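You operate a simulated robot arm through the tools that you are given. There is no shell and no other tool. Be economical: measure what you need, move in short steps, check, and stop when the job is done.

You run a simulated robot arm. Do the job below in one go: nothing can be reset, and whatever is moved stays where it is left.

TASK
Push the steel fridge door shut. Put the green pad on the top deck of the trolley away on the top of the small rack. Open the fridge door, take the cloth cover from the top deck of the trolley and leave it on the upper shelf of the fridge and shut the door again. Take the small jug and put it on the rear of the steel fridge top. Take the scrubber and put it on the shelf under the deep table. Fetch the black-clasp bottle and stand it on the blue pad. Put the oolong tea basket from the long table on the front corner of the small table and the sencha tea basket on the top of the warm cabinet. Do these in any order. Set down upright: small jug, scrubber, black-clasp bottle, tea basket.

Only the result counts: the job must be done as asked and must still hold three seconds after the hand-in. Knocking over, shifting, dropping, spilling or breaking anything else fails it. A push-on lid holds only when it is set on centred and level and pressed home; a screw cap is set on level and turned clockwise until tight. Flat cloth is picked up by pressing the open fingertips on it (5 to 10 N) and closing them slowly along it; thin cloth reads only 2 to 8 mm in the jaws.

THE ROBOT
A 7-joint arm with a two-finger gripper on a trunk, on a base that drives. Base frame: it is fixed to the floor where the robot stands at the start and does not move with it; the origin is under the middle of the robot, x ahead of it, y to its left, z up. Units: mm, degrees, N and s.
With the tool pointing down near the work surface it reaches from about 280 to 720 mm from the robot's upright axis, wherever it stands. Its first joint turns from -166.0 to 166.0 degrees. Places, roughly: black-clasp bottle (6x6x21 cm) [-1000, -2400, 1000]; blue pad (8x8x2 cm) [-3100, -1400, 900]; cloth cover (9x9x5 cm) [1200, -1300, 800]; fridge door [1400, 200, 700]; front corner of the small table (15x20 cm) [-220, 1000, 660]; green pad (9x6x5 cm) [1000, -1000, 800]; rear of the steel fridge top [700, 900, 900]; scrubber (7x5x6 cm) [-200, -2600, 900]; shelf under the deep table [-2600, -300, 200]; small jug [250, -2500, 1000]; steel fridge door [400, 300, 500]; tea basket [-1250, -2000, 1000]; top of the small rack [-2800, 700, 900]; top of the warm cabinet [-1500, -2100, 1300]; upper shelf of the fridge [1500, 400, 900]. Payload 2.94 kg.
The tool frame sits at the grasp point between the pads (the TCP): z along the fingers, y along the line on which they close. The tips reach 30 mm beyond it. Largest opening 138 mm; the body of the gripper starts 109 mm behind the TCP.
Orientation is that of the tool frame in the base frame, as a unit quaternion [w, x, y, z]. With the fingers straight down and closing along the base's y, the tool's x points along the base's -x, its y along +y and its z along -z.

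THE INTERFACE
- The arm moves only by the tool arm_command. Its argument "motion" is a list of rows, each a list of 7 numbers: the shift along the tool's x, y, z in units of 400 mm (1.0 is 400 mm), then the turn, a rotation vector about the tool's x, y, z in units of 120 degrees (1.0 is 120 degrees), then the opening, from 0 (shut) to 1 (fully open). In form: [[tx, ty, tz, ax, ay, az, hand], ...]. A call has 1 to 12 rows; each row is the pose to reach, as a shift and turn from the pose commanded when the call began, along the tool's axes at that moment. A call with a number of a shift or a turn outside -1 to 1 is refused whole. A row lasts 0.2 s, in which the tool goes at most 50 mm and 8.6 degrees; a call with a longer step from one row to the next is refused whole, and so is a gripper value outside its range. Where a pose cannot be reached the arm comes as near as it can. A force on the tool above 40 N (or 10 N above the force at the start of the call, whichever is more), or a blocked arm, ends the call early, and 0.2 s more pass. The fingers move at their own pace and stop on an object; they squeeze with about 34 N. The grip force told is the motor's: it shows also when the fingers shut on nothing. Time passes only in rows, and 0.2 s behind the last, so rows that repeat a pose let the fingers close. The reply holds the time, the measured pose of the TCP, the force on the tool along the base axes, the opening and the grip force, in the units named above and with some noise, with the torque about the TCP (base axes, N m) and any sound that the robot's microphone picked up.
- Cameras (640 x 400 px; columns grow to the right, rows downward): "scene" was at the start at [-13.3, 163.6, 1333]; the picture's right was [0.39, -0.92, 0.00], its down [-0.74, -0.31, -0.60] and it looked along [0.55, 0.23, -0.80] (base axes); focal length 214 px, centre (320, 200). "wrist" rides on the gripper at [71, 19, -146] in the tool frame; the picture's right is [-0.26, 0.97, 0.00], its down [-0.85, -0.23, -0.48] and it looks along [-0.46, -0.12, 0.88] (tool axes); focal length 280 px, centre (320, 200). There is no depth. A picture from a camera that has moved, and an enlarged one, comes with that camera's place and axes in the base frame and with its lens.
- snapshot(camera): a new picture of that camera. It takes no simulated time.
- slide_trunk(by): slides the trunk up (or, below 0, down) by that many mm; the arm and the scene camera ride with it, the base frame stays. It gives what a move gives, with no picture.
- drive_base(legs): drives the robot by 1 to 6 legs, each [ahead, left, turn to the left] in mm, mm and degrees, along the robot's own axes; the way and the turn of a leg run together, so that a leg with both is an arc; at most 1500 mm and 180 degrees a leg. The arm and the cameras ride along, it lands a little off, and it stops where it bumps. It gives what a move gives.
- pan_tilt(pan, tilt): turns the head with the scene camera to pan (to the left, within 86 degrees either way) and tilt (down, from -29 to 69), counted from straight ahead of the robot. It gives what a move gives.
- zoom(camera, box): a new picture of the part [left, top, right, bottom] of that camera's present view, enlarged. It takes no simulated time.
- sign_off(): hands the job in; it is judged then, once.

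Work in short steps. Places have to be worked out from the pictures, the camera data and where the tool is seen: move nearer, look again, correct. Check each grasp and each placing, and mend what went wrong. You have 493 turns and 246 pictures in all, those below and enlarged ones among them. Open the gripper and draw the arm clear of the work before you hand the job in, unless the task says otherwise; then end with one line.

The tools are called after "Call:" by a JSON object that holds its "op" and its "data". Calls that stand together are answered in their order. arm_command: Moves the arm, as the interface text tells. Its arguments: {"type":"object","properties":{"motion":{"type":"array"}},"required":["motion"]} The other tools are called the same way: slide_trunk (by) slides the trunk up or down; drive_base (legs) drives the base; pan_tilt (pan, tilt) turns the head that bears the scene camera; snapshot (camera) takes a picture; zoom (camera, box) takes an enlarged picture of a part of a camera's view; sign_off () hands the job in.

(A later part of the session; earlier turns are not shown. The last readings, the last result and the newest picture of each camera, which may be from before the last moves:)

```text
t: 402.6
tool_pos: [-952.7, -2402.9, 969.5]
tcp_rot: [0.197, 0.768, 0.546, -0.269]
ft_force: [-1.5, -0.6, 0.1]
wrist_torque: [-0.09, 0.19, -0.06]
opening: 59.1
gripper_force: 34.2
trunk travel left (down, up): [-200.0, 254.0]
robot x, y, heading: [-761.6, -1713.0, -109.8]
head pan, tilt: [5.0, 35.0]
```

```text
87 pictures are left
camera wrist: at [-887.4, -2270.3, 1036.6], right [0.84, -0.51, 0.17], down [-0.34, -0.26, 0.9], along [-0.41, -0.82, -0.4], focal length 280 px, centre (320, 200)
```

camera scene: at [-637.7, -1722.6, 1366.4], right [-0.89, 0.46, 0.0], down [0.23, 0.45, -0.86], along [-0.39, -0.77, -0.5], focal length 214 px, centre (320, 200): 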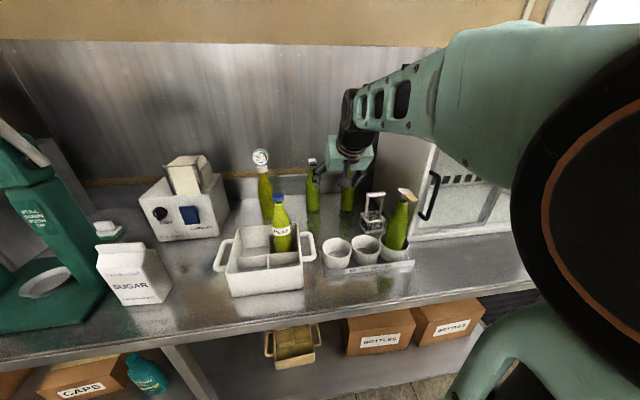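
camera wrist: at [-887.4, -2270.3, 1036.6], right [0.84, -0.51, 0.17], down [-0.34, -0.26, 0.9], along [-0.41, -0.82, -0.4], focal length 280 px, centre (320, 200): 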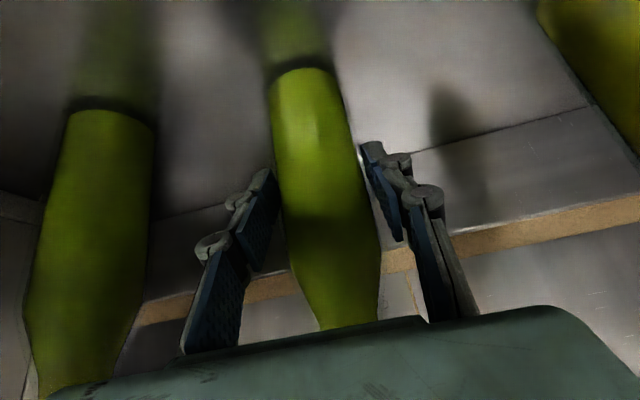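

Gripped (59 mm). Lift straight up 150 mm, then drive straight back.

Call:
{"op": "arm_command", "data": {"motion": [[-0.03, 0, -0.037, 0, 0, 0, 0], [-0.08, 0.001, -0.1, 0, 0, 0, 0], [-0.13, 0.002, -0.163, 0, 0, 0, 0], [-0.18, 0.002, -0.226, 0, 0, 0, 0], [-0.236, 0.003, -0.29, 0, 0, 0, 0]]}}

Call:
{"op": "drive_base", "data": {"legs": [[-400, 0, 0]]}}

Call:
{"op": "snapshot", "data": {"camera": "scene"}}

Call:
{"op": "snapshot", "data": {"camera": "wrist"}}

```text
t: 403.8
tool_pos: [-952.7, -2404.1, 1117.0]
tcp_rot: [0.197, 0.768, 0.547, -0.268]
ft_force: [0.6, -0.2, -4.8]
wrist_torque: [0.05, 0.0, 0.0]
opening: 59.1
gripper_force: 34.0
trunk travel left (down, up): [-200.0, 254.0]
robot x, y, heading: [-759.3, -1712.8, -109.5]
head pan, tilt: [5.0, 35.0]
```

```text
t: 406.2
tool_pos: [-820.3, -2028.8, 1116.2]
tcp_rot: [0.196, 0.769, 0.546, -0.268]
ft_force: [0.1, -0.9, -5.5]
wrist_torque: [0.09, -0.02, 0.01]
opening: 59.0
gripper_force: 33.4
trunk travel left (down, up): [-200.0, 254.0]
robot x, y, heading: [-631.4, -1339.3, -110.0]
head pan, tilt: [5.0, 35.0]
```

```text
86 pictures are left
camera scene: at [-499.3, -1392.1, 1358.8], right [-0.97, 0.25, 0.0], down [0.14, 0.56, -0.82], along [-0.21, -0.79, -0.57], focal length 214 px, centre (320, 200)
```

scene: 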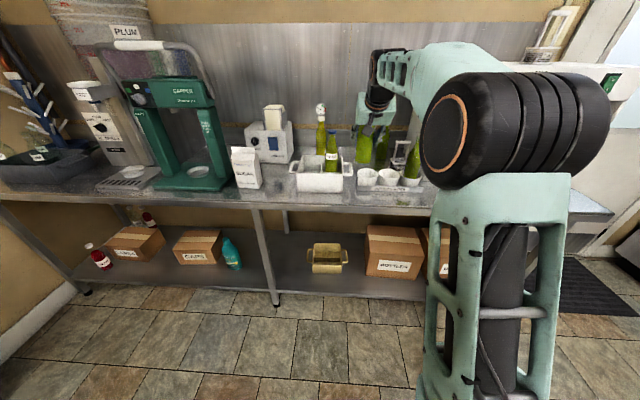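

```text
85 pictures are left
camera wrist: at [-755.1, -1898.2, 1184.8], right [0.84, -0.51, 0.17], down [-0.34, -0.26, 0.9], along [-0.41, -0.82, -0.4], focal length 280 px, centre (320, 200)
```

wrist: 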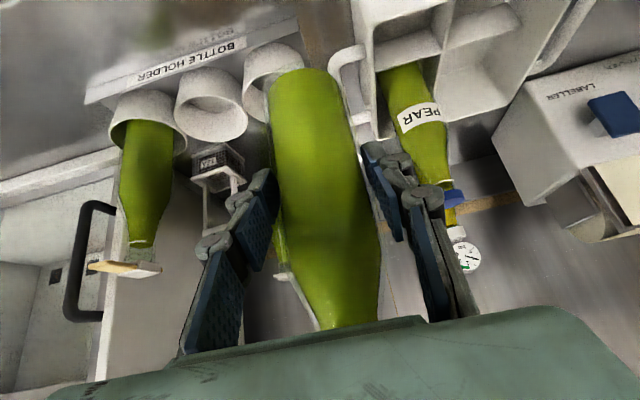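

Bottle held upright. Turn toward the far wall and drive around toward the blue pad.

Call:
{"op": "drive_base", "data": {"legs": [[0, 0, -93], [1400, 0, 0], [0, 450, 0]]}}

Call:
{"op": "pan_tilt", "data": {"pan": 10, "tilt": 30}}

Call:
{"op": "snapshot", "data": {"camera": "scene"}}

```text
t: 421.2
tool_pos: [-2750.8, -941.2, 1115.1]
tcp_rot: [-0.063, 0.923, -0.194, -0.327]
ft_force: [0.4, -0.2, -5.4]
wrist_torque: [-0.05, -0.07, 0.0]
opening: 59.4
gripper_force: 33.7
trunk travel left (down, up): [-200.0, 254.0]
robot x, y, heading: [-2078.0, -1186.8, 155.6]
head pan, tilt: [5.0, 35.0]
```

```text
t: 421.8
tool_pos: [-2750.1, -939.4, 1115.7]
tcp_rot: [-0.063, 0.923, -0.194, -0.326]
ft_force: [0.0, -0.2, -5.7]
wrist_torque: [0.02, -0.04, 0.01]
opening: 59.1
gripper_force: 34.5
trunk travel left (down, up): [-200.0, 254.0]
robot x, y, heading: [-2075.0, -1184.4, 155.6]
head pan, tilt: [10.0, 30.0]
```

```text
84 pictures are left
camera scene: at [-2146.8, -1319.5, 1366.6], right [0.25, 0.97, 0.0], down [0.49, -0.12, -0.87], along [-0.84, 0.21, -0.5], focal length 214 px, centre (320, 200)
```

scene: 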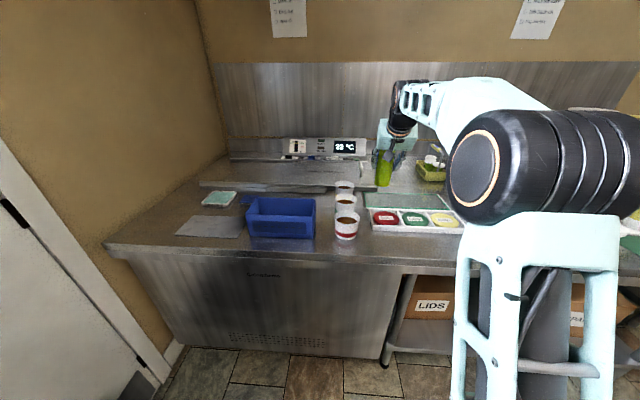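

Call:
{"op": "zoom", "data": {"camera": "scene", "box": [160, 130, 380, 260]}}

```text
2.91 times, centred on (270, 195) of scene
camera zoom: at [-2146.8, -1319.5, 1366.6], right [0.25, 0.97, 0.0], down [0.49, -0.12, -0.87], along [-0.84, 0.21, -0.5], focal length 624 px, centre (466, 214)
```

zoom: 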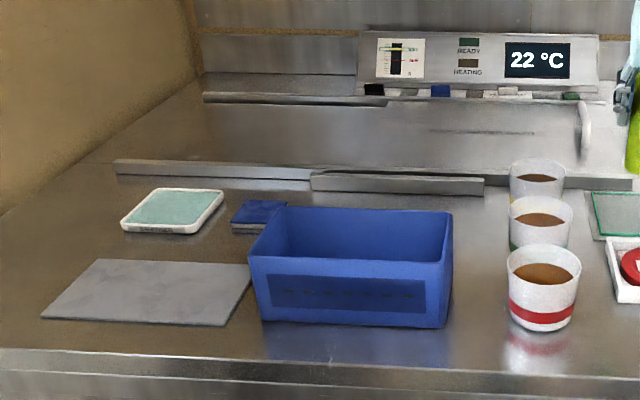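

The blue pad is left-behind the blue box at ≈(-3028,-1421). Strafe left so the bottle comes over it, then check with the wrist camera.

Call:
{"op": "drive_base", "data": {"legs": [[0, 535, 0]]}}

Call:
{"op": "snapshot", "data": {"camera": "wrist"}}

Call:
{"op": "snapshot", "data": {"camera": "scene"}}

```text
t: 427.0
tool_pos: [-2971.5, -1430.4, 1116.2]
tcp_rot: [-0.063, 0.923, -0.195, -0.326]
ft_force: [-0.1, 0.8, -6.4]
wrist_torque: [-0.05, -0.06, 0.0]
opening: 59.4
gripper_force: 33.9
trunk travel left (down, up): [-200.0, 254.0]
robot x, y, heading: [-2294.9, -1677.4, 156.0]
head pan, tilt: [10.0, 30.0]
```

```text
82 pictures are left
camera wrist: at [-2843.4, -1507.2, 1184.6], right [-0.57, -0.8, 0.17], down [-0.24, 0.36, 0.9], along [-0.79, 0.47, -0.4], focal length 280 px, centre (320, 200)
```

wrist: 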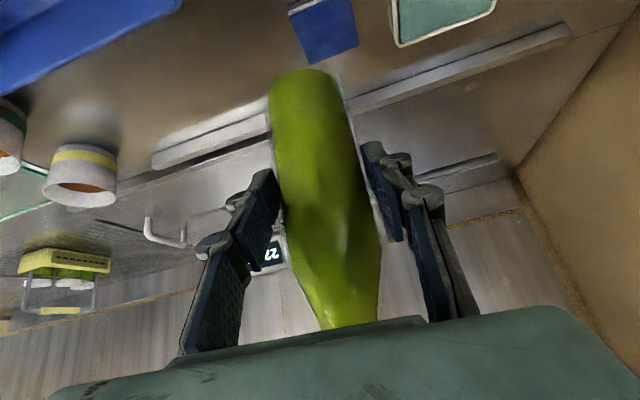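

```text
81 pictures are left
camera scene: at [-2366.9, -1810.0, 1366.6], right [0.24, 0.97, 0.0], down [0.49, -0.12, -0.87], along [-0.84, 0.21, -0.5], focal length 214 px, centre (320, 200)
```

scene: 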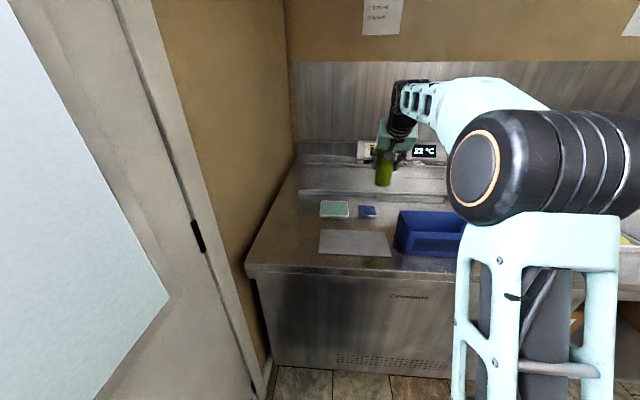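

Call:
{"op": "zoom", "data": {"camera": "scene", "box": [310, 180, 430, 270]}}

Call:
{"op": "zoom", "data": {"camera": "wrist", "box": [240, 0, 420, 110]}}

```text
4.44 times, centred on (370, 225) of scene
camera zoom: at [-2366.9, -1810.0, 1366.6], right [0.24, 0.97, 0.0], down [0.49, -0.12, -0.87], along [-0.84, 0.21, -0.5], focal length 953 px, centre (98, 89)
```

zoom: 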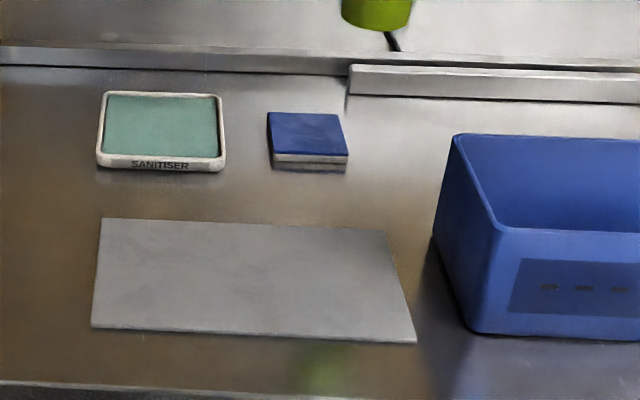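

```text
3.56 times, centred on (330, 55) of wrist
camera zoom: at [-2843.4, -1507.2, 1184.6], right [-0.57, -0.8, 0.17], down [-0.24, 0.36, 0.9], along [-0.79, 0.47, -0.4], focal length 997 px, centre (284, 716)
```

zoom: 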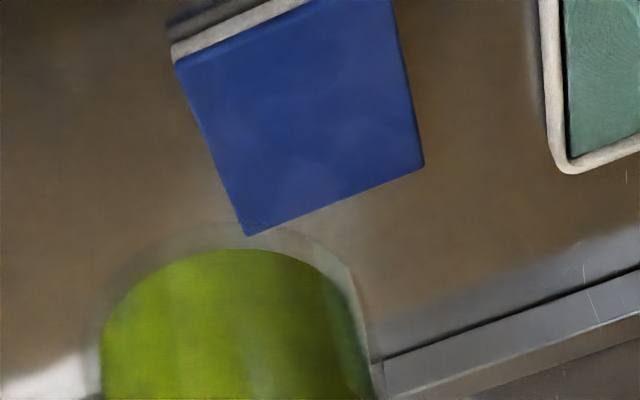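

Triangulation puts the pad centre at ≈(-3057,-1431, top z≈878). Move over it and descend most of the way.

Call:
{"op": "arm_command", "data": {"motion": [[-0.075, 0.037, 0.06, 0, 0, 0, 0], [-0.1495, 0.075, 0.121, 0, 0, 0, 0], [-0.09, 0.074, 0.193, 0, 0, 0, 0], [-0.035, 0.073, 0.264, 0, 0, 0, 0], [0.0225, 0.072, 0.3355, 0, 0, 0, 0]]}}

Call:
{"op": "zoom", "data": {"camera": "scene", "box": [310, 130, 450, 250]}}

Call:
{"op": "snapshot", "data": {"camera": "wrist"}}

```text
t: 428.2
tool_pos: [-3052.7, -1427.4, 1005.2]
tcp_rot: [-0.063, 0.923, -0.194, -0.327]
ft_force: [-0.2, 0.3, -5.6]
wrist_torque: [-0.03, -0.05, -0.02]
opening: 59.3
gripper_force: 34.3
trunk travel left (down, up): [-200.0, 254.0]
robot x, y, heading: [-2293.9, -1674.7, 155.7]
head pan, tilt: [10.0, 30.0]
```

```text
3.33 times, centred on (380, 190) of scene
camera zoom: at [-2367.2, -1810.0, 1366.6], right [0.24, 0.97, 0.0], down [0.49, -0.12, -0.87], along [-0.84, 0.21, -0.5], focal length 715 px, centre (120, 233)
```

zoom: 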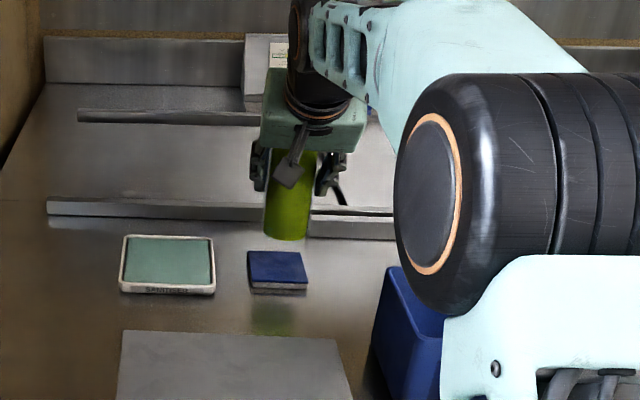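

```text
77 pictures are left
camera wrist: at [-2926.3, -1503.7, 1074.3], right [-0.57, -0.8, 0.17], down [-0.24, 0.36, 0.9], along [-0.78, 0.47, -0.4], focal length 280 px, centre (320, 200)
```

wrist: 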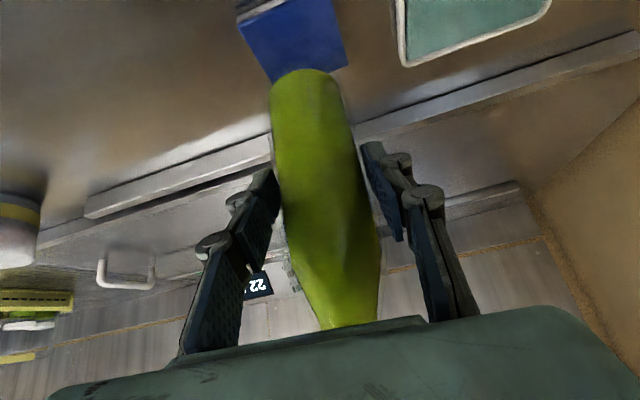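

Re-solving from both views: the bottle's axis is ~9 mm ahead of the TCP and its base 76 mm below it. Correct by (+9,-11) mm and lower 33 mm.

Call:
{"op": "arm_command", "data": {"motion": [[0.025, 0.016, -0.02, 0, 0, 0, 0], [0.05, 0.016, 0.01, 0, 0, 0, 0], [0.077, 0.015, 0.045, 0, 0, 0, 0]]}}

Call:
{"op": "zoom", "data": {"camera": "scene", "box": [310, 150, 430, 240]}}

Call:
{"op": "zoom", "data": {"camera": "wrist", "box": [200, 0, 420, 130]}}

```text
t: 429.0
tool_pos: [-3044.6, -1436.3, 972.6]
tcp_rot: [-0.064, 0.923, -0.195, -0.326]
ft_force: [0.9, 0.2, -6.6]
wrist_torque: [-0.02, -0.1, 0.01]
opening: 59.1
gripper_force: 35.0
trunk travel left (down, up): [-200.0, 254.0]
robot x, y, heading: [-2293.8, -1674.3, 155.8]
head pan, tilt: [10.0, 30.0]
```

```text
4.44 times, centred on (370, 195) of scene
camera zoom: at [-2367.1, -1810.0, 1366.6], right [0.24, 0.97, 0.0], down [0.49, -0.12, -0.87], along [-0.84, 0.21, -0.5], focal length 953 px, centre (98, 222)
```

zoom: 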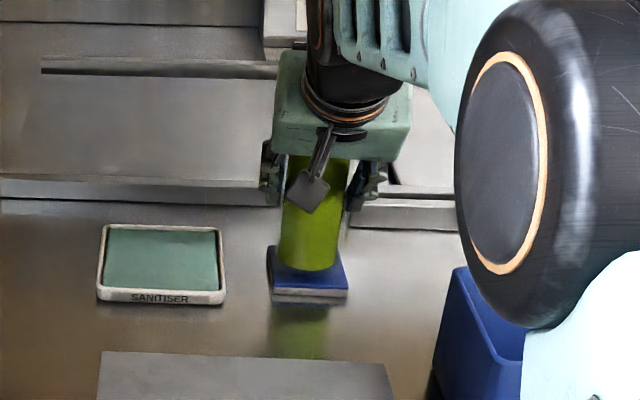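

```text
2.91 times, centred on (310, 65) of wrist
camera zoom: at [-2916.9, -1514.7, 1041.1], right [-0.57, -0.8, 0.17], down [-0.24, 0.36, 0.9], along [-0.78, 0.47, -0.4], focal length 816 px, centre (349, 593)
```

zoom: 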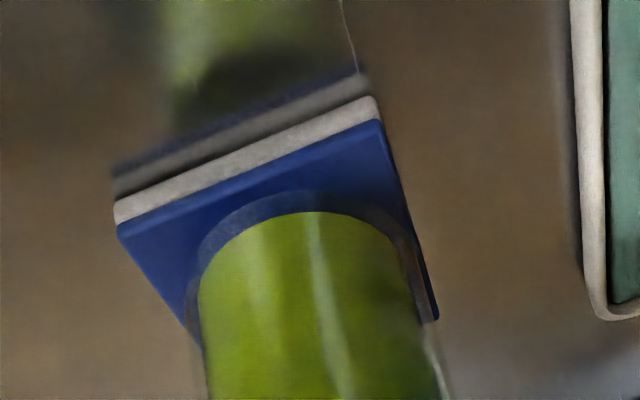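

Nearly over the pad; shift 8 mm toward the robot and lower in 4–5 mm steps to contact.

Call:
{"op": "arm_command", "data": {"motion": [[0.016, 0, -0.0125, 0, 0, 0, 0], [0.016, 0, -0.0125, 0, 0, 0, 0], [0.023, 0, -0.004, 0, 0, 0, 0], [0.029, 0, 0.004, 0, 0, 0, 0], [0.029, 0, 0.004, 0, 0, 0, 0]]}}

Call:
{"op": "zoom", "data": {"camera": "scene", "box": [310, 150, 430, 240]}}

```text
t: 430.2
tool_pos: [-3036.4, -1440.8, 963.7]
tcp_rot: [-0.063, 0.923, -0.194, -0.326]
ft_force: [-0.3, 0.7, -6.3]
wrist_torque: [-0.01, -0.06, 0.01]
opening: 59.4
gripper_force: 34.4
trunk travel left (down, up): [-200.0, 254.0]
robot x, y, heading: [-2296.6, -1679.9, 156.0]
head pan, tilt: [10.0, 30.0]
```

```text
4.44 times, centred on (370, 195) of scene
camera zoom: at [-2366.9, -1810.0, 1366.6], right [0.24, 0.97, 0.0], down [0.49, -0.12, -0.87], along [-0.84, 0.21, -0.5], focal length 953 px, centre (98, 222)
```

zoom: 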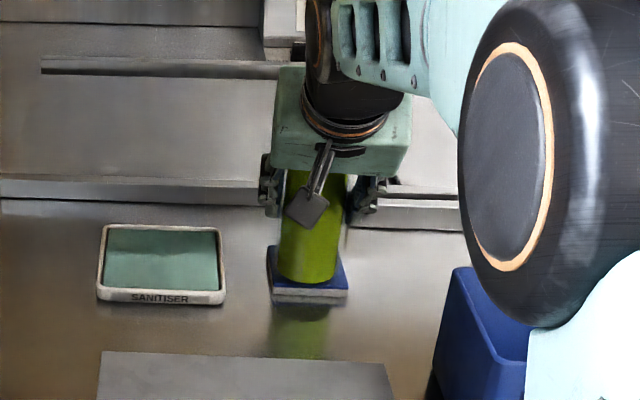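

Alignment looks good; continue lowering to contact.

Call:
{"op": "arm_command", "data": {"motion": [[0.005, 0, 0.006, 0, 0, 0, 0], [0.01, 0, 0.012, 0, 0, 0, 0], [0.01, 0, 0.012, 0, 0, 0, 0]]}}

```text
t: 431.0
tool_pos: [-3037.0, -1441.6, 959.4]
tcp_rot: [-0.064, 0.922, -0.194, -0.33]
ft_force: [-0.5, 0.0, 4.4]
wrist_torque: [0.19, 0.14, -0.01]
opening: 59.1
gripper_force: 34.3
trunk travel left (down, up): [-200.0, 254.0]
robot x, y, heading: [-2297.9, -1678.5, 156.0]
head pan, tilt: [10.0, 30.0]
```

Contact (~10 N). Check alignment from the wrist before releasing.

Call:
{"op": "zoom", "data": {"camera": "wrist", "box": [200, 0, 420, 130]}}

Call:
{"op": "zoom", "data": {"camera": "scene", "box": [340, 170, 410, 230]}}

```text
2.91 times, centred on (310, 65) of wrist
camera zoom: at [-2908.9, -1518.2, 1029.1], right [-0.57, -0.8, 0.18], down [-0.23, 0.36, 0.9], along [-0.79, 0.47, -0.39], focal length 816 px, centre (349, 593)
```

zoom: 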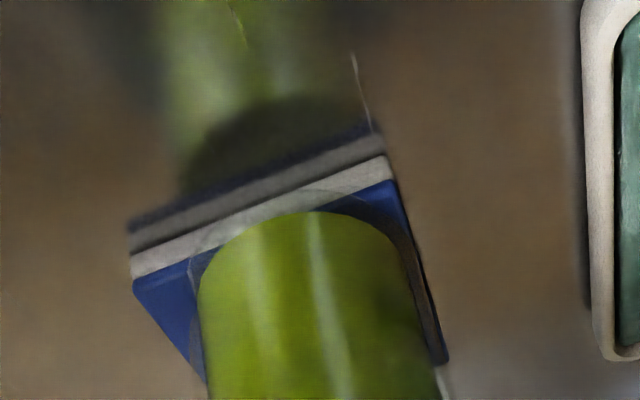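

```text
6.67 times, centred on (375, 200) of scene
camera zoom: at [-2365.6, -1810.5, 1366.8], right [0.24, 0.97, 0.0], down [0.48, -0.12, -0.87], along [-0.84, 0.21, -0.5], focal length 1430 px, centre (-47, 200)
```

zoom: 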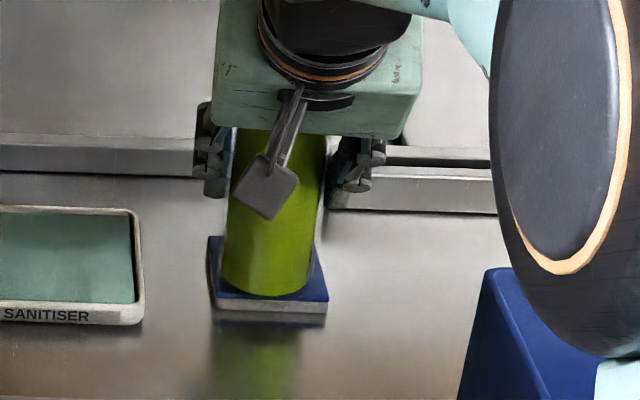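

Views suggest the base is ~10 mm too near the pad's front edge. Lift slightly, shift 10 mm away, and lower again.

Call:
{"op": "arm_command", "data": {"motion": [[-0.016, 0, -0.02, 0, 0, 0, 0], [-0.035, 0.002, -0.004, 0, 0, 0, 0], [-0.035, 0.002, -0.004, 0, 0, 0, 0], [-0.027, 0.002, 0.006, 0, 0, 0, 0], [-0.019, 0.002, 0.016, 0, 0, 0, 0], [-0.019, 0.002, 0.016, 0, 0, 0, 0]]}}

Call:
{"op": "zoom", "data": {"camera": "scene", "box": [340, 170, 410, 230]}}

Call:
{"op": "zoom", "data": {"camera": "wrist", "box": [200, 0, 420, 130]}}

```text
t: 432.4
tool_pos: [-3046.2, -1437.8, 961.9]
tcp_rot: [-0.063, 0.922, -0.193, -0.329]
ft_force: [0.4, 0.2, 5.8]
wrist_torque: [0.09, 0.1, -0.02]
opening: 59.4
gripper_force: 33.6
trunk travel left (down, up): [-200.0, 254.0]
robot x, y, heading: [-2293.9, -1676.1, 155.9]
head pan, tilt: [10.0, 30.0]
```

```text
6.67 times, centred on (375, 200) of scene
camera zoom: at [-2365.4, -1810.5, 1366.8], right [0.24, 0.97, 0.0], down [0.48, -0.12, -0.87], along [-0.84, 0.21, -0.5], focal length 1430 px, centre (-47, 200)
```

zoom: 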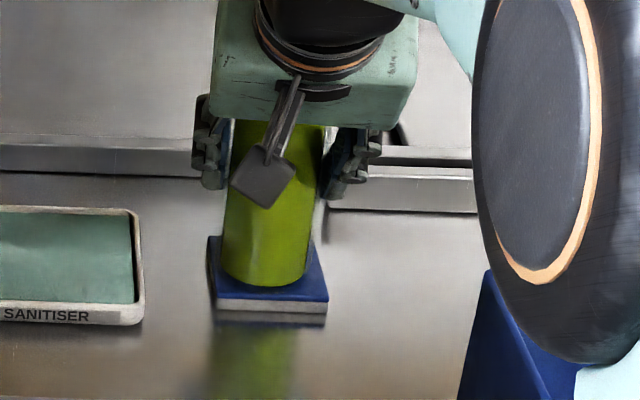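

```text
2.91 times, centred on (310, 65) of wrist
camera zoom: at [-2918.8, -1515.0, 1029.1], right [-0.57, -0.8, 0.18], down [-0.23, 0.36, 0.9], along [-0.79, 0.47, -0.39], focal length 816 px, centre (349, 593)
```

zoom: 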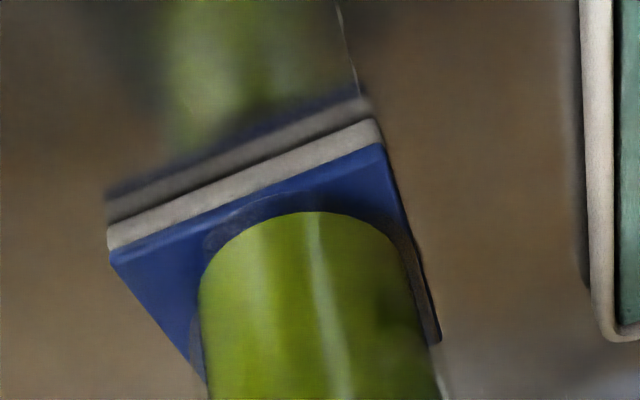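

Now well within the pad in both views. Ease and release.

Call:
{"op": "arm_command", "data": {"motion": [[-0.002, 0, -0.003, 0, 0, 0, 0.46], [-0.002, 0, -0.003, 0, 0, 0, 0.5], [-0.002, 0, -0.003, 0, 0, 0, 0.6], [-0.002, 0, -0.003, 0, 0, 0, 0.72]]}}

Call:
{"op": "snapshot", "data": {"camera": "wrist"}}

```text
t: 433.4
tool_pos: [-3045.7, -1437.0, 959.2]
tcp_rot: [-0.064, 0.923, -0.194, -0.327]
ft_force: [-0.7, 1.0, 0.3]
wrist_torque: [-0.01, 0.01, 0.02]
opening: 99.4
gripper_force: 0.0
trunk travel left (down, up): [-200.0, 254.0]
robot x, y, heading: [-2289.2, -1674.6, 155.9]
head pan, tilt: [10.0, 30.0]
```

```text
69 pictures are left
camera wrist: at [-2918.6, -1515.0, 1028.4], right [-0.57, -0.8, 0.17], down [-0.24, 0.36, 0.9], along [-0.79, 0.47, -0.4], focal length 280 px, centre (320, 200)
```

wrist: 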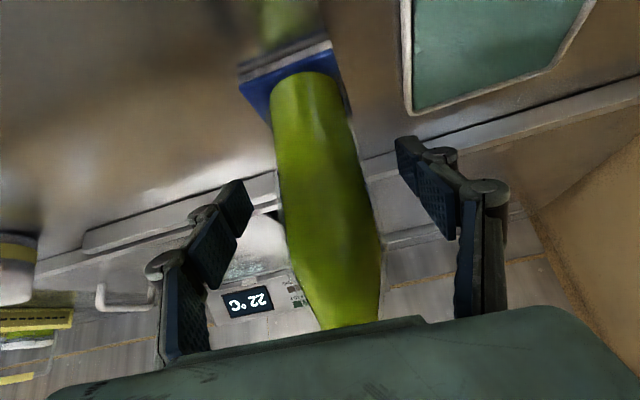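

Bottle stands. Withdraw along the tool axis, then drive back.

Call:
{"op": "arm_command", "data": {"motion": [[0, 0, -0.06, 0, 0, 0, 0.72], [0, 0, -0.14, 0, 0, 0, 0.72], [0, 0, -0.22, 0, 0, 0, 0.72], [0, 0, -0.3, 0, 0, 0, 0.72]]}}

Call:
{"op": "drive_base", "data": {"legs": [[-200, 0, 0]]}}

Call:
{"op": "snapshot", "data": {"camera": "scene"}}

```text
t: 434.4
tool_pos: [-2975.6, -1467.7, 1052.9]
tcp_rot: [-0.063, 0.923, -0.193, -0.326]
ft_force: [-0.2, -0.4, -0.2]
wrist_torque: [0.0, 0.0, 0.01]
opening: 99.6
gripper_force: 0.0
trunk travel left (down, up): [-200.0, 254.0]
robot x, y, heading: [-2296.6, -1678.6, 155.9]
head pan, tilt: [10.0, 30.0]
```

```text
t: 436.1
tool_pos: [-2791.4, -1548.5, 1052.5]
tcp_rot: [-0.063, 0.923, -0.194, -0.326]
ft_force: [0.9, 0.0, -0.9]
wrist_torque: [0.0, 0.02, -0.01]
opening: 99.5
gripper_force: 0.0
trunk travel left (down, up): [-200.0, 254.0]
robot x, y, heading: [-2111.5, -1756.6, 155.9]
head pan, tilt: [10.0, 30.0]
```

```text
68 pictures are left
camera scene: at [-2182.1, -1892.9, 1366.6], right [0.25, 0.97, 0.0], down [0.48, -0.12, -0.87], along [-0.84, 0.21, -0.5], focal length 214 px, centre (320, 200)
```

scene: 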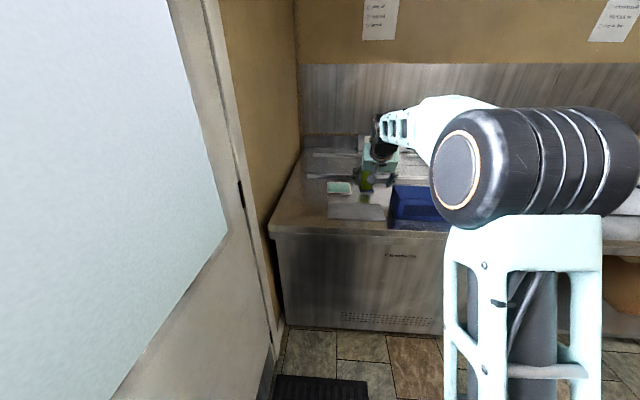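

Bottle task done. Last: the scrubber behind the capper. Drive away from this corner and across to in front of the capper, well clear of the table.

Call:
{"op": "drive_base", "data": {"legs": [[0, -700, 0], [0, 0, 96], [-500, 1000, 0], [-150, 800, 0]]}}

Call:
{"op": "slide_trunk", "data": {"by": -200}}

Call:
{"op": "pan_tilt", "data": {"pan": 5, "tilt": 20}}

Call:
{"op": "snapshot", "data": {"camera": "scene"}}

```text
t: 462.3
tool_pos: [-49.1, -1749.4, 1051.9]
tcp_rot: [0.201, 0.759, 0.559, -0.265]
ft_force: [-0.3, 0.4, -0.4]
wrist_torque: [-0.03, 0.01, 0.02]
opening: 99.4
gripper_force: 0.0
trunk travel left (down, up): [-200.0, 254.0]
robot x, y, heading: [81.2, -1050.3, -108.0]
head pan, tilt: [10.0, 30.0]
```

```text
t: 464.5
tool_pos: [-49.4, -1750.0, 851.9]
tcp_rot: [0.202, 0.759, 0.56, -0.265]
ft_force: [0.0, -0.5, -0.8]
wrist_torque: [0.0, -0.02, -0.03]
opening: 99.5
gripper_force: 0.1
trunk travel left (down, up): [0.0, 454.0]
robot x, y, heading: [78.6, -1047.8, -107.8]
head pan, tilt: [10.0, 30.0]
```

```text
t: 465.2
tool_pos: [-50.7, -1749.5, 852.6]
tcp_rot: [0.201, 0.759, 0.56, -0.264]
ft_force: [0.2, -0.2, -0.4]
wrist_torque: [0.03, -0.01, 0.01]
opening: 99.5
gripper_force: 0.0
trunk travel left (down, up): [0.0, 454.0]
robot x, y, heading: [81.8, -1053.6, -107.8]
head pan, tilt: [5.0, 20.0]
```

```text
67 pictures are left
camera scene: at [211.9, -1105.3, 1182.6], right [-0.98, 0.22, 0.0], down [0.07, 0.33, -0.94], along [-0.21, -0.92, -0.34], focal length 214 px, centre (320, 200)
```

scene: 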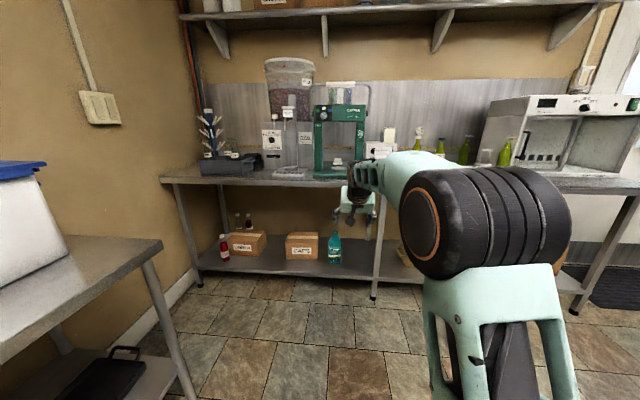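

Zoom on the capper from this frontal view to measure its opening.

Call:
{"op": "zoom", "data": {"camera": "scene", "box": [285, 75, 395, 195]}}

```text
3.33 times, centred on (340, 135) of scene
camera zoom: at [211.9, -1105.3, 1182.6], right [-0.98, 0.22, 0.0], down [0.07, 0.33, -0.94], along [-0.21, -0.92, -0.34], focal length 715 px, centre (253, 417)
```

zoom: 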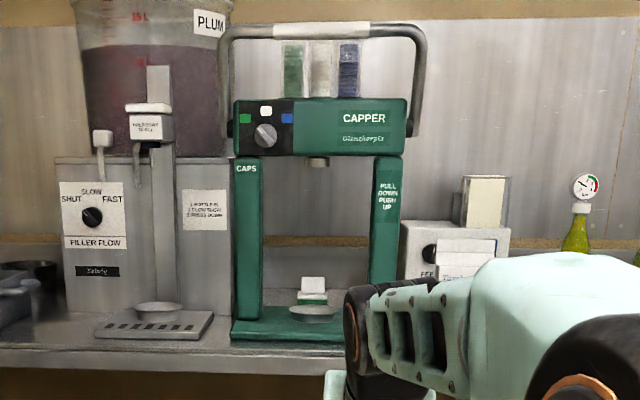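

Opening is ~198 mm wide and reaches z≈1170, enough for the hand. Shift the arm to the robot's right so the forearm lines up, and set the pitch to 40° below horizontal.

Call:
{"op": "arm_command", "data": {"motion": [[-0.025, -0.091, -0.034, 0, -0.015, 0, 0.72], [-0.05, -0.182, -0.068, 0, -0.03, 0, 0.72], [-0.076, -0.273, -0.1, 0, -0.046, 0, 0.72], [-0.1, -0.364, -0.137, 0, -0.061, 0, 0.72], [-0.127, -0.455, -0.17, 0, -0.076, 0, 0.72], [-0.152, -0.5465, -0.205, 0, -0.092, 0, 0.72]]}}

Call:
{"op": "snapshot", "data": {"camera": "scene"}}

```text
t: 466.6
tool_pos: [-258.8, -1682.3, 952.8]
tcp_rot: [0.255, 0.729, 0.538, -0.336]
ft_force: [0.3, -0.6, 0.2]
wrist_torque: [0.02, 0.08, -0.03]
opening: 99.4
gripper_force: 0.0
trunk travel left (down, up): [0.0, 454.0]
robot x, y, heading: [82.8, -1046.4, -107.5]
head pan, tilt: [5.0, 20.0]
```

```text
65 pictures are left
camera scene: at [212.1, -1105.5, 1182.6], right [-0.98, 0.22, 0.0], down [0.07, 0.33, -0.94], along [-0.21, -0.92, -0.34], focal length 214 px, centre (320, 200)
```

scene: 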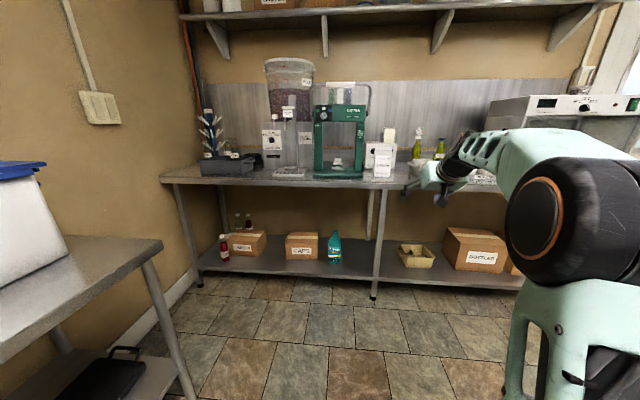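

The forearm now leans slightly the other way; shift back 90 mm, then line up with the scrubber (s=-568) and approach to just before the table.

Call:
{"op": "arm_command", "data": {"motion": [[0, 0.1, 0, 0, 0, 0, 0.72], [0, 0.2235, 0, 0, 0, 0, 0.72]]}}

Call:
{"op": "drive_base", "data": {"legs": [[0, 203, 0], [380, 0, 0]]}}

Call:
{"op": "snapshot", "data": {"camera": "scene"}}

Call:
{"op": "snapshot", "data": {"camera": "wrist"}}

```text
t: 467.2
tool_pos: [-174.7, -1707.3, 953.9]
tcp_rot: [0.255, 0.73, 0.537, -0.337]
ft_force: [-0.6, 0.5, 0.2]
wrist_torque: [-0.02, -0.06, 0.07]
opening: 99.6
gripper_force: 0.1
trunk travel left (down, up): [0.0, 454.0]
robot x, y, heading: [80.5, -1050.2, -108.0]
head pan, tilt: [5.0, 20.0]
```

```text
t: 471.6
tool_pos: [-95.6, -2133.1, 952.9]
tcp_rot: [0.255, 0.73, 0.539, -0.336]
ft_force: [0.0, 0.1, 0.3]
wrist_torque: [-0.01, 0.02, 0.0]
opening: 99.7
gripper_force: 0.1
trunk travel left (down, up): [0.0, 454.0]
robot x, y, heading: [158.9, -1474.2, -107.7]
head pan, tilt: [5.0, 20.0]
```

```text
64 pictures are left
camera scene: at [289.7, -1528.7, 1182.7], right [-0.98, 0.22, 0.0], down [0.07, 0.33, -0.94], along [-0.2, -0.92, -0.34], focal length 214 px, centre (320, 200)
```

scene: 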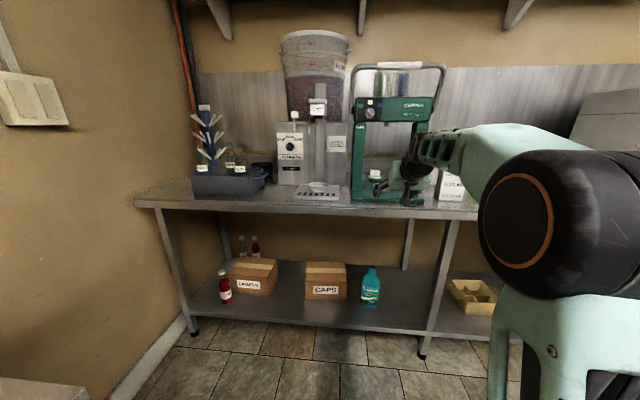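

```text
63 pictures are left
camera wrist: at [-30.1, -1989.1, 993.4], right [0.87, -0.44, 0.21], down [-0.28, -0.1, 0.95], along [-0.4, -0.89, -0.22], focal length 280 px, centre (320, 200)
```

wrist: 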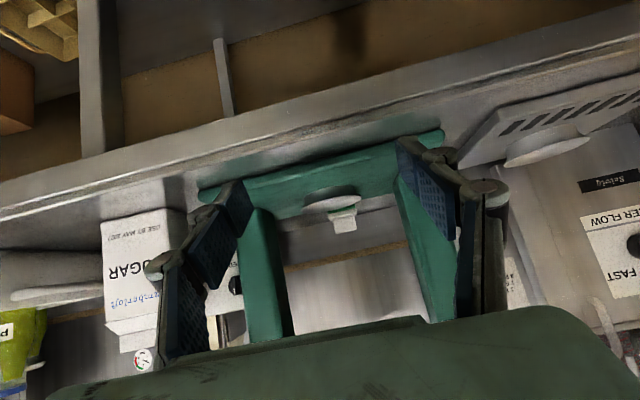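

Lateral error ≈16 mm to the right; correct it, lower 20 mm, and drive 250 mm forward into the frame.

Call:
{"op": "arm_command", "data": {"motion": [[0.02, -0.04, 0.016, 0, 0, 0, 0.72], [0.038, -0.04, 0.032, 0, 0, 0, 0.72]]}}

Call:
{"op": "drive_base", "data": {"legs": [[220, 0, 0]]}}

Call:
{"op": "snapshot", "data": {"camera": "wrist"}}

Call:
{"op": "zoom", "data": {"camera": "scene", "box": [320, 60, 560, 220]}}

```text
t: 472.2
tool_pos: [-109.5, -2126.9, 933.3]
tcp_rot: [0.254, 0.73, 0.538, -0.336]
ft_force: [0.6, 0.6, -0.1]
wrist_torque: [0.01, -0.01, 0.02]
opening: 99.3
gripper_force: 0.0
trunk travel left (down, up): [0.0, 454.0]
robot x, y, heading: [160.5, -1472.8, -107.7]
head pan, tilt: [5.0, 20.0]
```

```text
t: 473.9
tool_pos: [-176.4, -2336.9, 933.7]
tcp_rot: [0.255, 0.73, 0.538, -0.336]
ft_force: [0.5, 0.3, -0.7]
wrist_torque: [0.03, 0.02, -0.02]
opening: 99.5
gripper_force: 0.0
trunk travel left (down, up): [0.0, 454.0]
robot x, y, heading: [92.9, -1677.7, -107.6]
head pan, tilt: [5.0, 20.0]
```

```text
62 pictures are left
camera wrist: at [-111.3, -2193.5, 973.6], right [0.87, -0.44, 0.21], down [-0.28, -0.1, 0.95], along [-0.4, -0.89, -0.22], focal length 280 px, centre (320, 200)
```

wrist: 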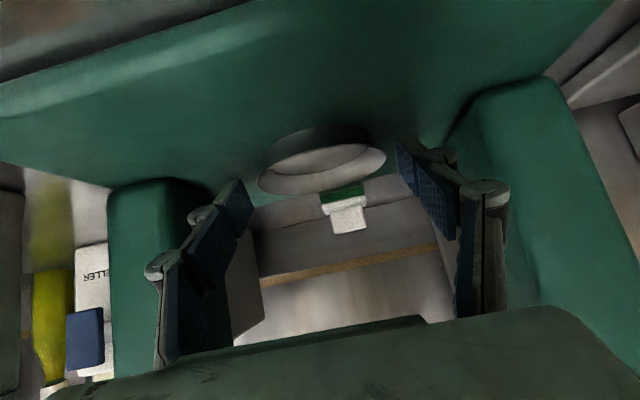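

```text
2.50 times, centred on (440, 140) of scene
camera zoom: at [223.6, -1738.0, 1182.7], right [-0.98, 0.22, 0.0], down [0.07, 0.33, -0.94], along [-0.2, -0.92, -0.34], focal length 536 px, centre (20, 350)
```

zoom: 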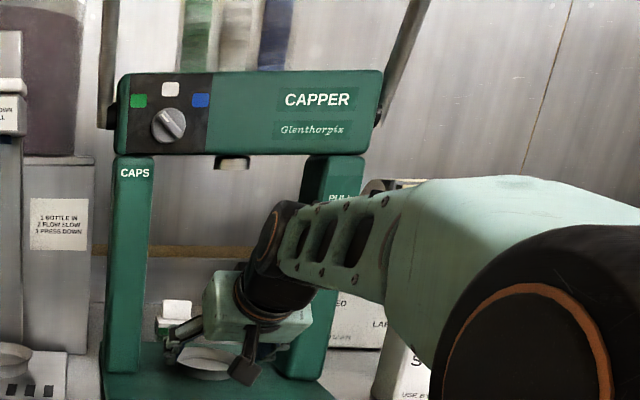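

Alignment is right. Raise 15 mm to clear the dish rim (z≈901), advance 95 mm, then lower past it.

Call:
{"op": "arm_command", "data": {"motion": [[-0.028, 0, -0.024, 0, 0, 0, 0.76], [-0.028, 0, -0.024, 0, 0, 0, 0.76]]}}

Call:
{"op": "drive_base", "data": {"legs": [[95, 0, 0]]}}

Call:
{"op": "arm_command", "data": {"motion": [[0.028, 0, 0.024, 0, 0, 0, 0.76], [0.062, 0, 0.052, 0, 0, 0, 0.76]]}}

Call:
{"op": "snapshot", "data": {"camera": "wrist"}}

Call:
{"op": "zoom", "data": {"camera": "scene", "box": [320, 60, 560, 220]}}

```text
t: 474.5
tool_pos: [-176.7, -2336.6, 947.9]
tcp_rot: [0.255, 0.73, 0.538, -0.336]
ft_force: [0.1, 0.4, 0.5]
wrist_torque: [0.0, 0.02, -0.04]
opening: 104.8
gripper_force: 0.0
trunk travel left (down, up): [0.0, 454.0]
robot x, y, heading: [93.5, -1683.1, -107.5]
head pan, tilt: [5.0, 20.0]
```

```text
t: 475.6
tool_pos: [-204.8, -2426.1, 948.8]
tcp_rot: [0.254, 0.73, 0.537, -0.337]
ft_force: [0.0, 0.4, 0.4]
wrist_torque: [0.03, 0.0, -0.01]
opening: 105.0
gripper_force: 0.1
trunk travel left (down, up): [0.0, 454.0]
robot x, y, heading: [65.7, -1775.5, -107.9]
head pan, tilt: [5.0, 20.0]
```

```text
t: 476.2
tool_pos: [-205.6, -2427.7, 918.7]
tcp_rot: [0.255, 0.729, 0.537, -0.339]
ft_force: [-0.3, -1.8, 7.4]
wrist_torque: [0.05, 0.37, 0.02]
opening: 106.3
gripper_force: 1.3
trunk travel left (down, up): [0.0, 454.0]
robot x, y, heading: [63.3, -1768.6, -107.6]
head pan, tilt: [5.0, 20.0]
```

```text
60 pictures are left
camera wrist: at [-139.9, -2283.4, 957.4], right [0.87, -0.44, 0.21], down [-0.28, -0.1, 0.96], along [-0.4, -0.89, -0.21], focal length 280 px, centre (320, 200)
```

wrist: 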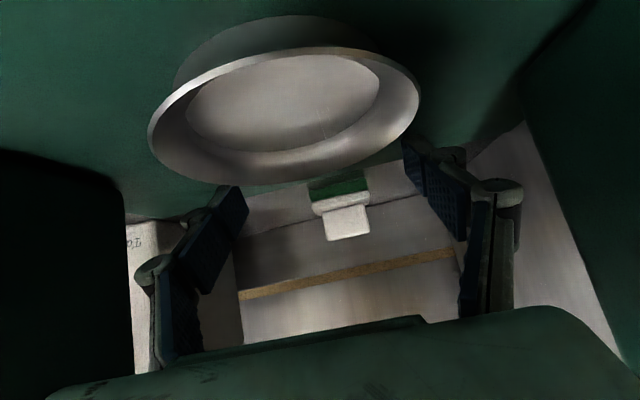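

```text
2.50 times, centred on (440, 140) of scene
camera zoom: at [195.4, -1827.3, 1182.9], right [-0.98, 0.22, 0.0], down [0.07, 0.33, -0.94], along [-0.2, -0.92, -0.34], focal length 536 px, centre (20, 350)
```

zoom: 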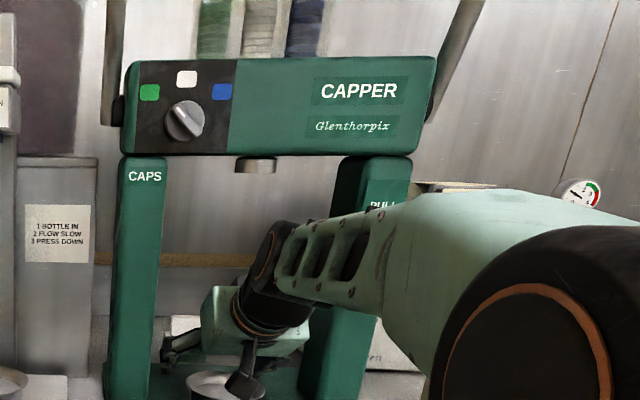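

Tips touched the base plate (7 N). Raise 9 mm and advance 75 mm.

Call:
{"op": "arm_command", "data": {"motion": [[-0.017, 0, -0.0145, 0, 0, 0, 0.76], [-0.017, 0, -0.0145, 0, 0, 0, 0.76]]}}

Call:
{"op": "drive_base", "data": {"legs": [[75, 0, 0]]}}

Call:
{"op": "snapshot", "data": {"camera": "wrist"}}

Call:
{"op": "zoom", "data": {"camera": "scene", "box": [320, 60, 560, 220]}}

```text
t: 476.8
tool_pos: [-204.2, -2425.9, 924.7]
tcp_rot: [0.255, 0.73, 0.538, -0.336]
ft_force: [-1.1, 0.3, 0.2]
wrist_torque: [0.0, 0.01, 0.02]
opening: 104.6
gripper_force: 0.1
trunk travel left (down, up): [0.0, 454.0]
robot x, y, heading: [63.4, -1773.7, -107.4]
head pan, tilt: [5.0, 20.0]
```

```text
t: 477.9
tool_pos: [-227.1, -2496.5, 924.5]
tcp_rot: [0.254, 0.73, 0.538, -0.336]
ft_force: [0.2, 0.2, 0.0]
wrist_torque: [-0.03, 0.0, 0.04]
opening: 104.9
gripper_force: 0.0
trunk travel left (down, up): [0.0, 454.0]
robot x, y, heading: [40.5, -1841.5, -107.6]
head pan, tilt: [5.0, 20.0]
```

```text
58 pictures are left
camera wrist: at [-162.6, -2353.6, 964.6], right [0.87, -0.44, 0.21], down [-0.28, -0.1, 0.95], along [-0.4, -0.89, -0.22], focal length 280 px, centre (320, 200)
```

wrist: 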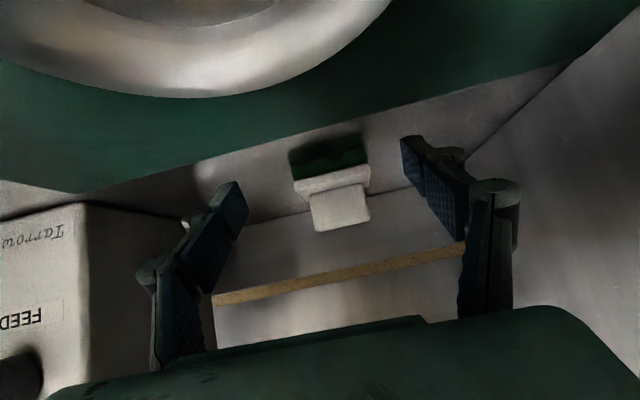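

```text
2.50 times, centred on (440, 140) of scene
camera zoom: at [172.7, -1898.8, 1182.7], right [-0.98, 0.22, 0.0], down [0.07, 0.33, -0.94], along [-0.2, -0.92, -0.34], focal length 536 px, centre (20, 350)
```

zoom: 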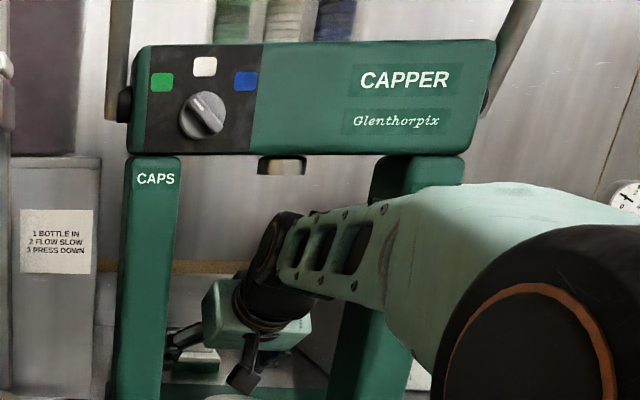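

All clear. Advance 65 mm more so the scrubber sits between the fingers.

Call:
{"op": "drive_base", "data": {"legs": [[66, 0, 0]]}}

Call:
{"op": "snapshot", "data": {"camera": "wrist"}}

Call:
{"op": "zoom", "data": {"camera": "scene", "box": [320, 60, 560, 220]}}

```text
t: 478.9
tool_pos: [-247.1, -2559.2, 925.7]
tcp_rot: [0.254, 0.73, 0.537, -0.337]
ft_force: [-0.2, -0.4, -1.0]
wrist_torque: [-0.02, 0.01, -0.03]
opening: 104.6
gripper_force: 0.1
trunk travel left (down, up): [0.0, 454.0]
robot x, y, heading: [21.3, -1904.5, -108.0]
head pan, tilt: [5.0, 20.0]
```

```text
56 pictures are left
camera wrist: at [-182.5, -2415.7, 964.6], right [0.87, -0.44, 0.21], down [-0.28, -0.1, 0.95], along [-0.4, -0.89, -0.22], focal length 280 px, centre (320, 200)
```

wrist: 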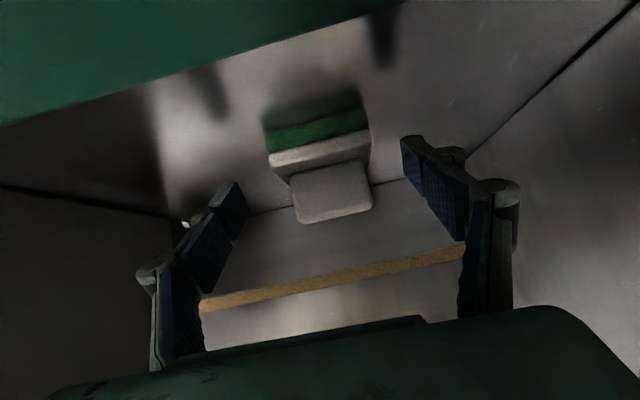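

```text
2.50 times, centred on (440, 140) of scene
camera zoom: at [152.9, -1961.1, 1182.7], right [-0.98, 0.22, 0.0], down [0.07, 0.33, -0.94], along [-0.2, -0.92, -0.34], focal length 536 px, centre (20, 350)
```

zoom: 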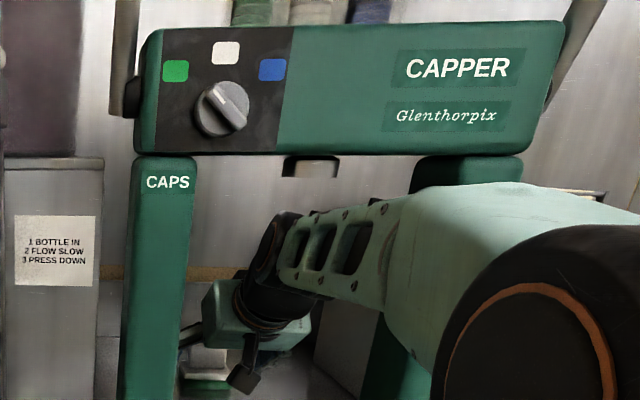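

Scrubber's body is at the fingertips. Advance 20 mm and lower 14 mm with the arm, then close.

Call:
{"op": "arm_command", "data": {"motion": [[-0.003, 0, 0.03, 0, 0, 0, 0.76], [-0.0055, 0, 0.061, 0, 0, 0, 0.76], [-0.0055, 0, 0.061, 0, 0, 0, 0.76]]}}

Call:
{"op": "snapshot", "data": {"camera": "wrist"}}

```text
t: 479.7
tool_pos: [-252.8, -2578.9, 911.1]
tcp_rot: [0.254, 0.73, 0.537, -0.337]
ft_force: [0.6, 0.7, -0.6]
wrist_torque: [0.02, -0.04, 0.01]
opening: 105.1
gripper_force: 0.0
trunk travel left (down, up): [0.0, 454.0]
robot x, y, heading: [21.2, -1902.8, -107.4]
head pan, tilt: [5.0, 20.0]
```

```text
54 pictures are left
camera wrist: at [-188.2, -2435.3, 950.5], right [0.87, -0.44, 0.21], down [-0.28, -0.1, 0.95], along [-0.4, -0.89, -0.22], focal length 280 px, centre (320, 200)
```

wrist: 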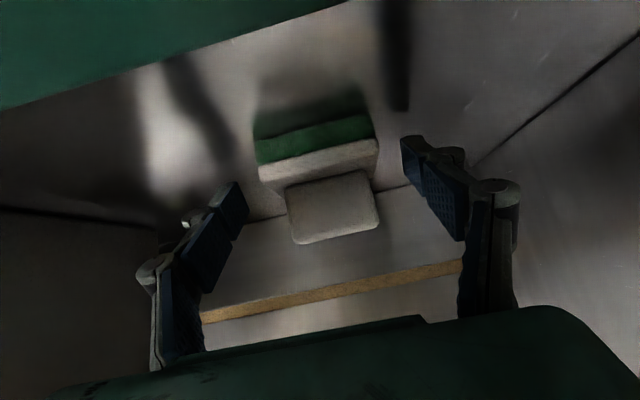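

Well placed. Close the gripper.

Call:
{"op": "arm_command", "data": {"motion": [[0, 0, 0, 0, 0, 0, 0.6], [0, 0, 0, 0, 0, 0, 0.5], [0, 0, 0, 0, 0, 0, 0.3], [0, 0, 0, 0, 0, 0, 0.1], [0, 0, 0, 0, 0, 0, 0], [0, 0, 0, 0, 0, 0, 0]]}}

Call:
{"op": "snapshot", "data": {"camera": "wrist"}}

```text
t: 481.1
tool_pos: [-252.2, -2578.8, 909.9]
tcp_rot: [0.253, 0.731, 0.537, -0.337]
ft_force: [0.9, 0.1, 1.6]
wrist_torque: [-0.01, -0.03, -0.02]
opening: 64.1
gripper_force: 34.2
trunk travel left (down, up): [0.0, 454.0]
robot x, y, heading: [20.3, -1909.1, -107.6]
head pan, tilt: [5.0, 20.0]
```

```text
53 pictures are left
camera wrist: at [-188.1, -2435.2, 950.6], right [0.87, -0.44, 0.21], down [-0.28, -0.1, 0.95], along [-0.4, -0.89, -0.22], focal length 280 px, centre (320, 200)
```

wrist: 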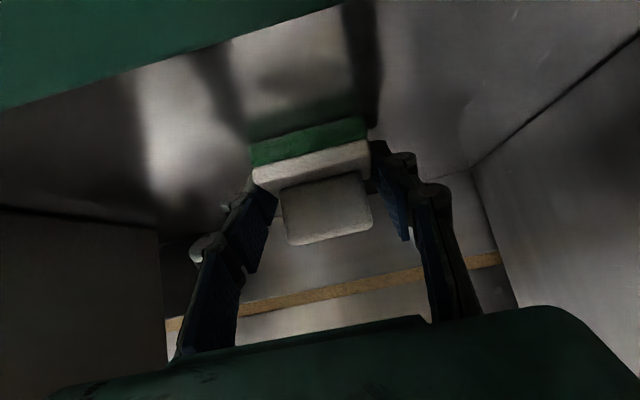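

Gripped (64 mm). Lift 20 mm, back 45 mm, then lift more before crossing the dish.

Call:
{"op": "arm_command", "data": {"motion": [[-0.018, 0, -0.015, 0, 0, 0, 0], [-0.038, 0, -0.032, 0, 0, 0, 0]]}}

Call:
{"op": "drive_base", "data": {"legs": [[-45, 0, 0]]}}

Call:
{"op": "arm_command", "data": {"motion": [[-0.03, 0, -0.025, 0, 0, 0, 0], [-0.054, 0, -0.045, 0, 0, 0, 0]]}}

Call:
{"op": "zoom", "data": {"camera": "scene", "box": [320, 60, 560, 220]}}

```text
t: 481.7
tool_pos: [-254.0, -2578.8, 931.8]
tcp_rot: [0.254, 0.73, 0.537, -0.337]
ft_force: [0.2, 0.0, -0.1]
wrist_torque: [0.0, 0.02, 0.01]
opening: 64.3
gripper_force: 34.1
trunk travel left (down, up): [0.0, 454.0]
robot x, y, heading: [23.2, -1905.4, -107.7]
head pan, tilt: [5.0, 20.0]
```

```text
t: 482.6
tool_pos: [-239.8, -2535.9, 931.3]
tcp_rot: [0.255, 0.729, 0.538, -0.337]
ft_force: [-0.8, 0.8, 0.2]
wrist_torque: [0.02, 0.04, -0.02]
opening: 64.1
gripper_force: 33.7
trunk travel left (down, up): [0.0, 454.0]
robot x, y, heading: [35.8, -1862.1, -107.5]
head pan, tilt: [5.0, 20.0]
```

```text
t: 483.2
tool_pos: [-240.7, -2535.1, 956.4]
tcp_rot: [0.253, 0.731, 0.538, -0.335]
ft_force: [-0.1, -0.4, 0.5]
wrist_torque: [0.01, 0.02, -0.02]
opening: 64.0
gripper_force: 33.7
trunk travel left (down, up): [0.0, 454.0]
robot x, y, heading: [38.1, -1862.0, -107.6]
head pan, tilt: [5.0, 20.0]
```

```text
2.50 times, centred on (440, 140) of scene
camera zoom: at [166.6, -1917.9, 1182.3], right [-0.98, 0.22, 0.0], down [0.07, 0.33, -0.94], along [-0.2, -0.92, -0.34], focal length 536 px, centre (20, 350)
```

zoom: 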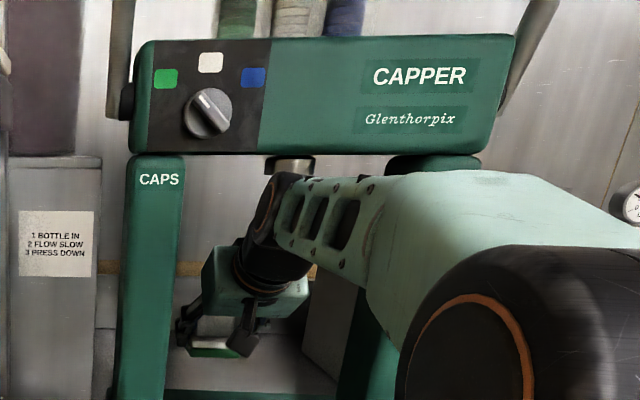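

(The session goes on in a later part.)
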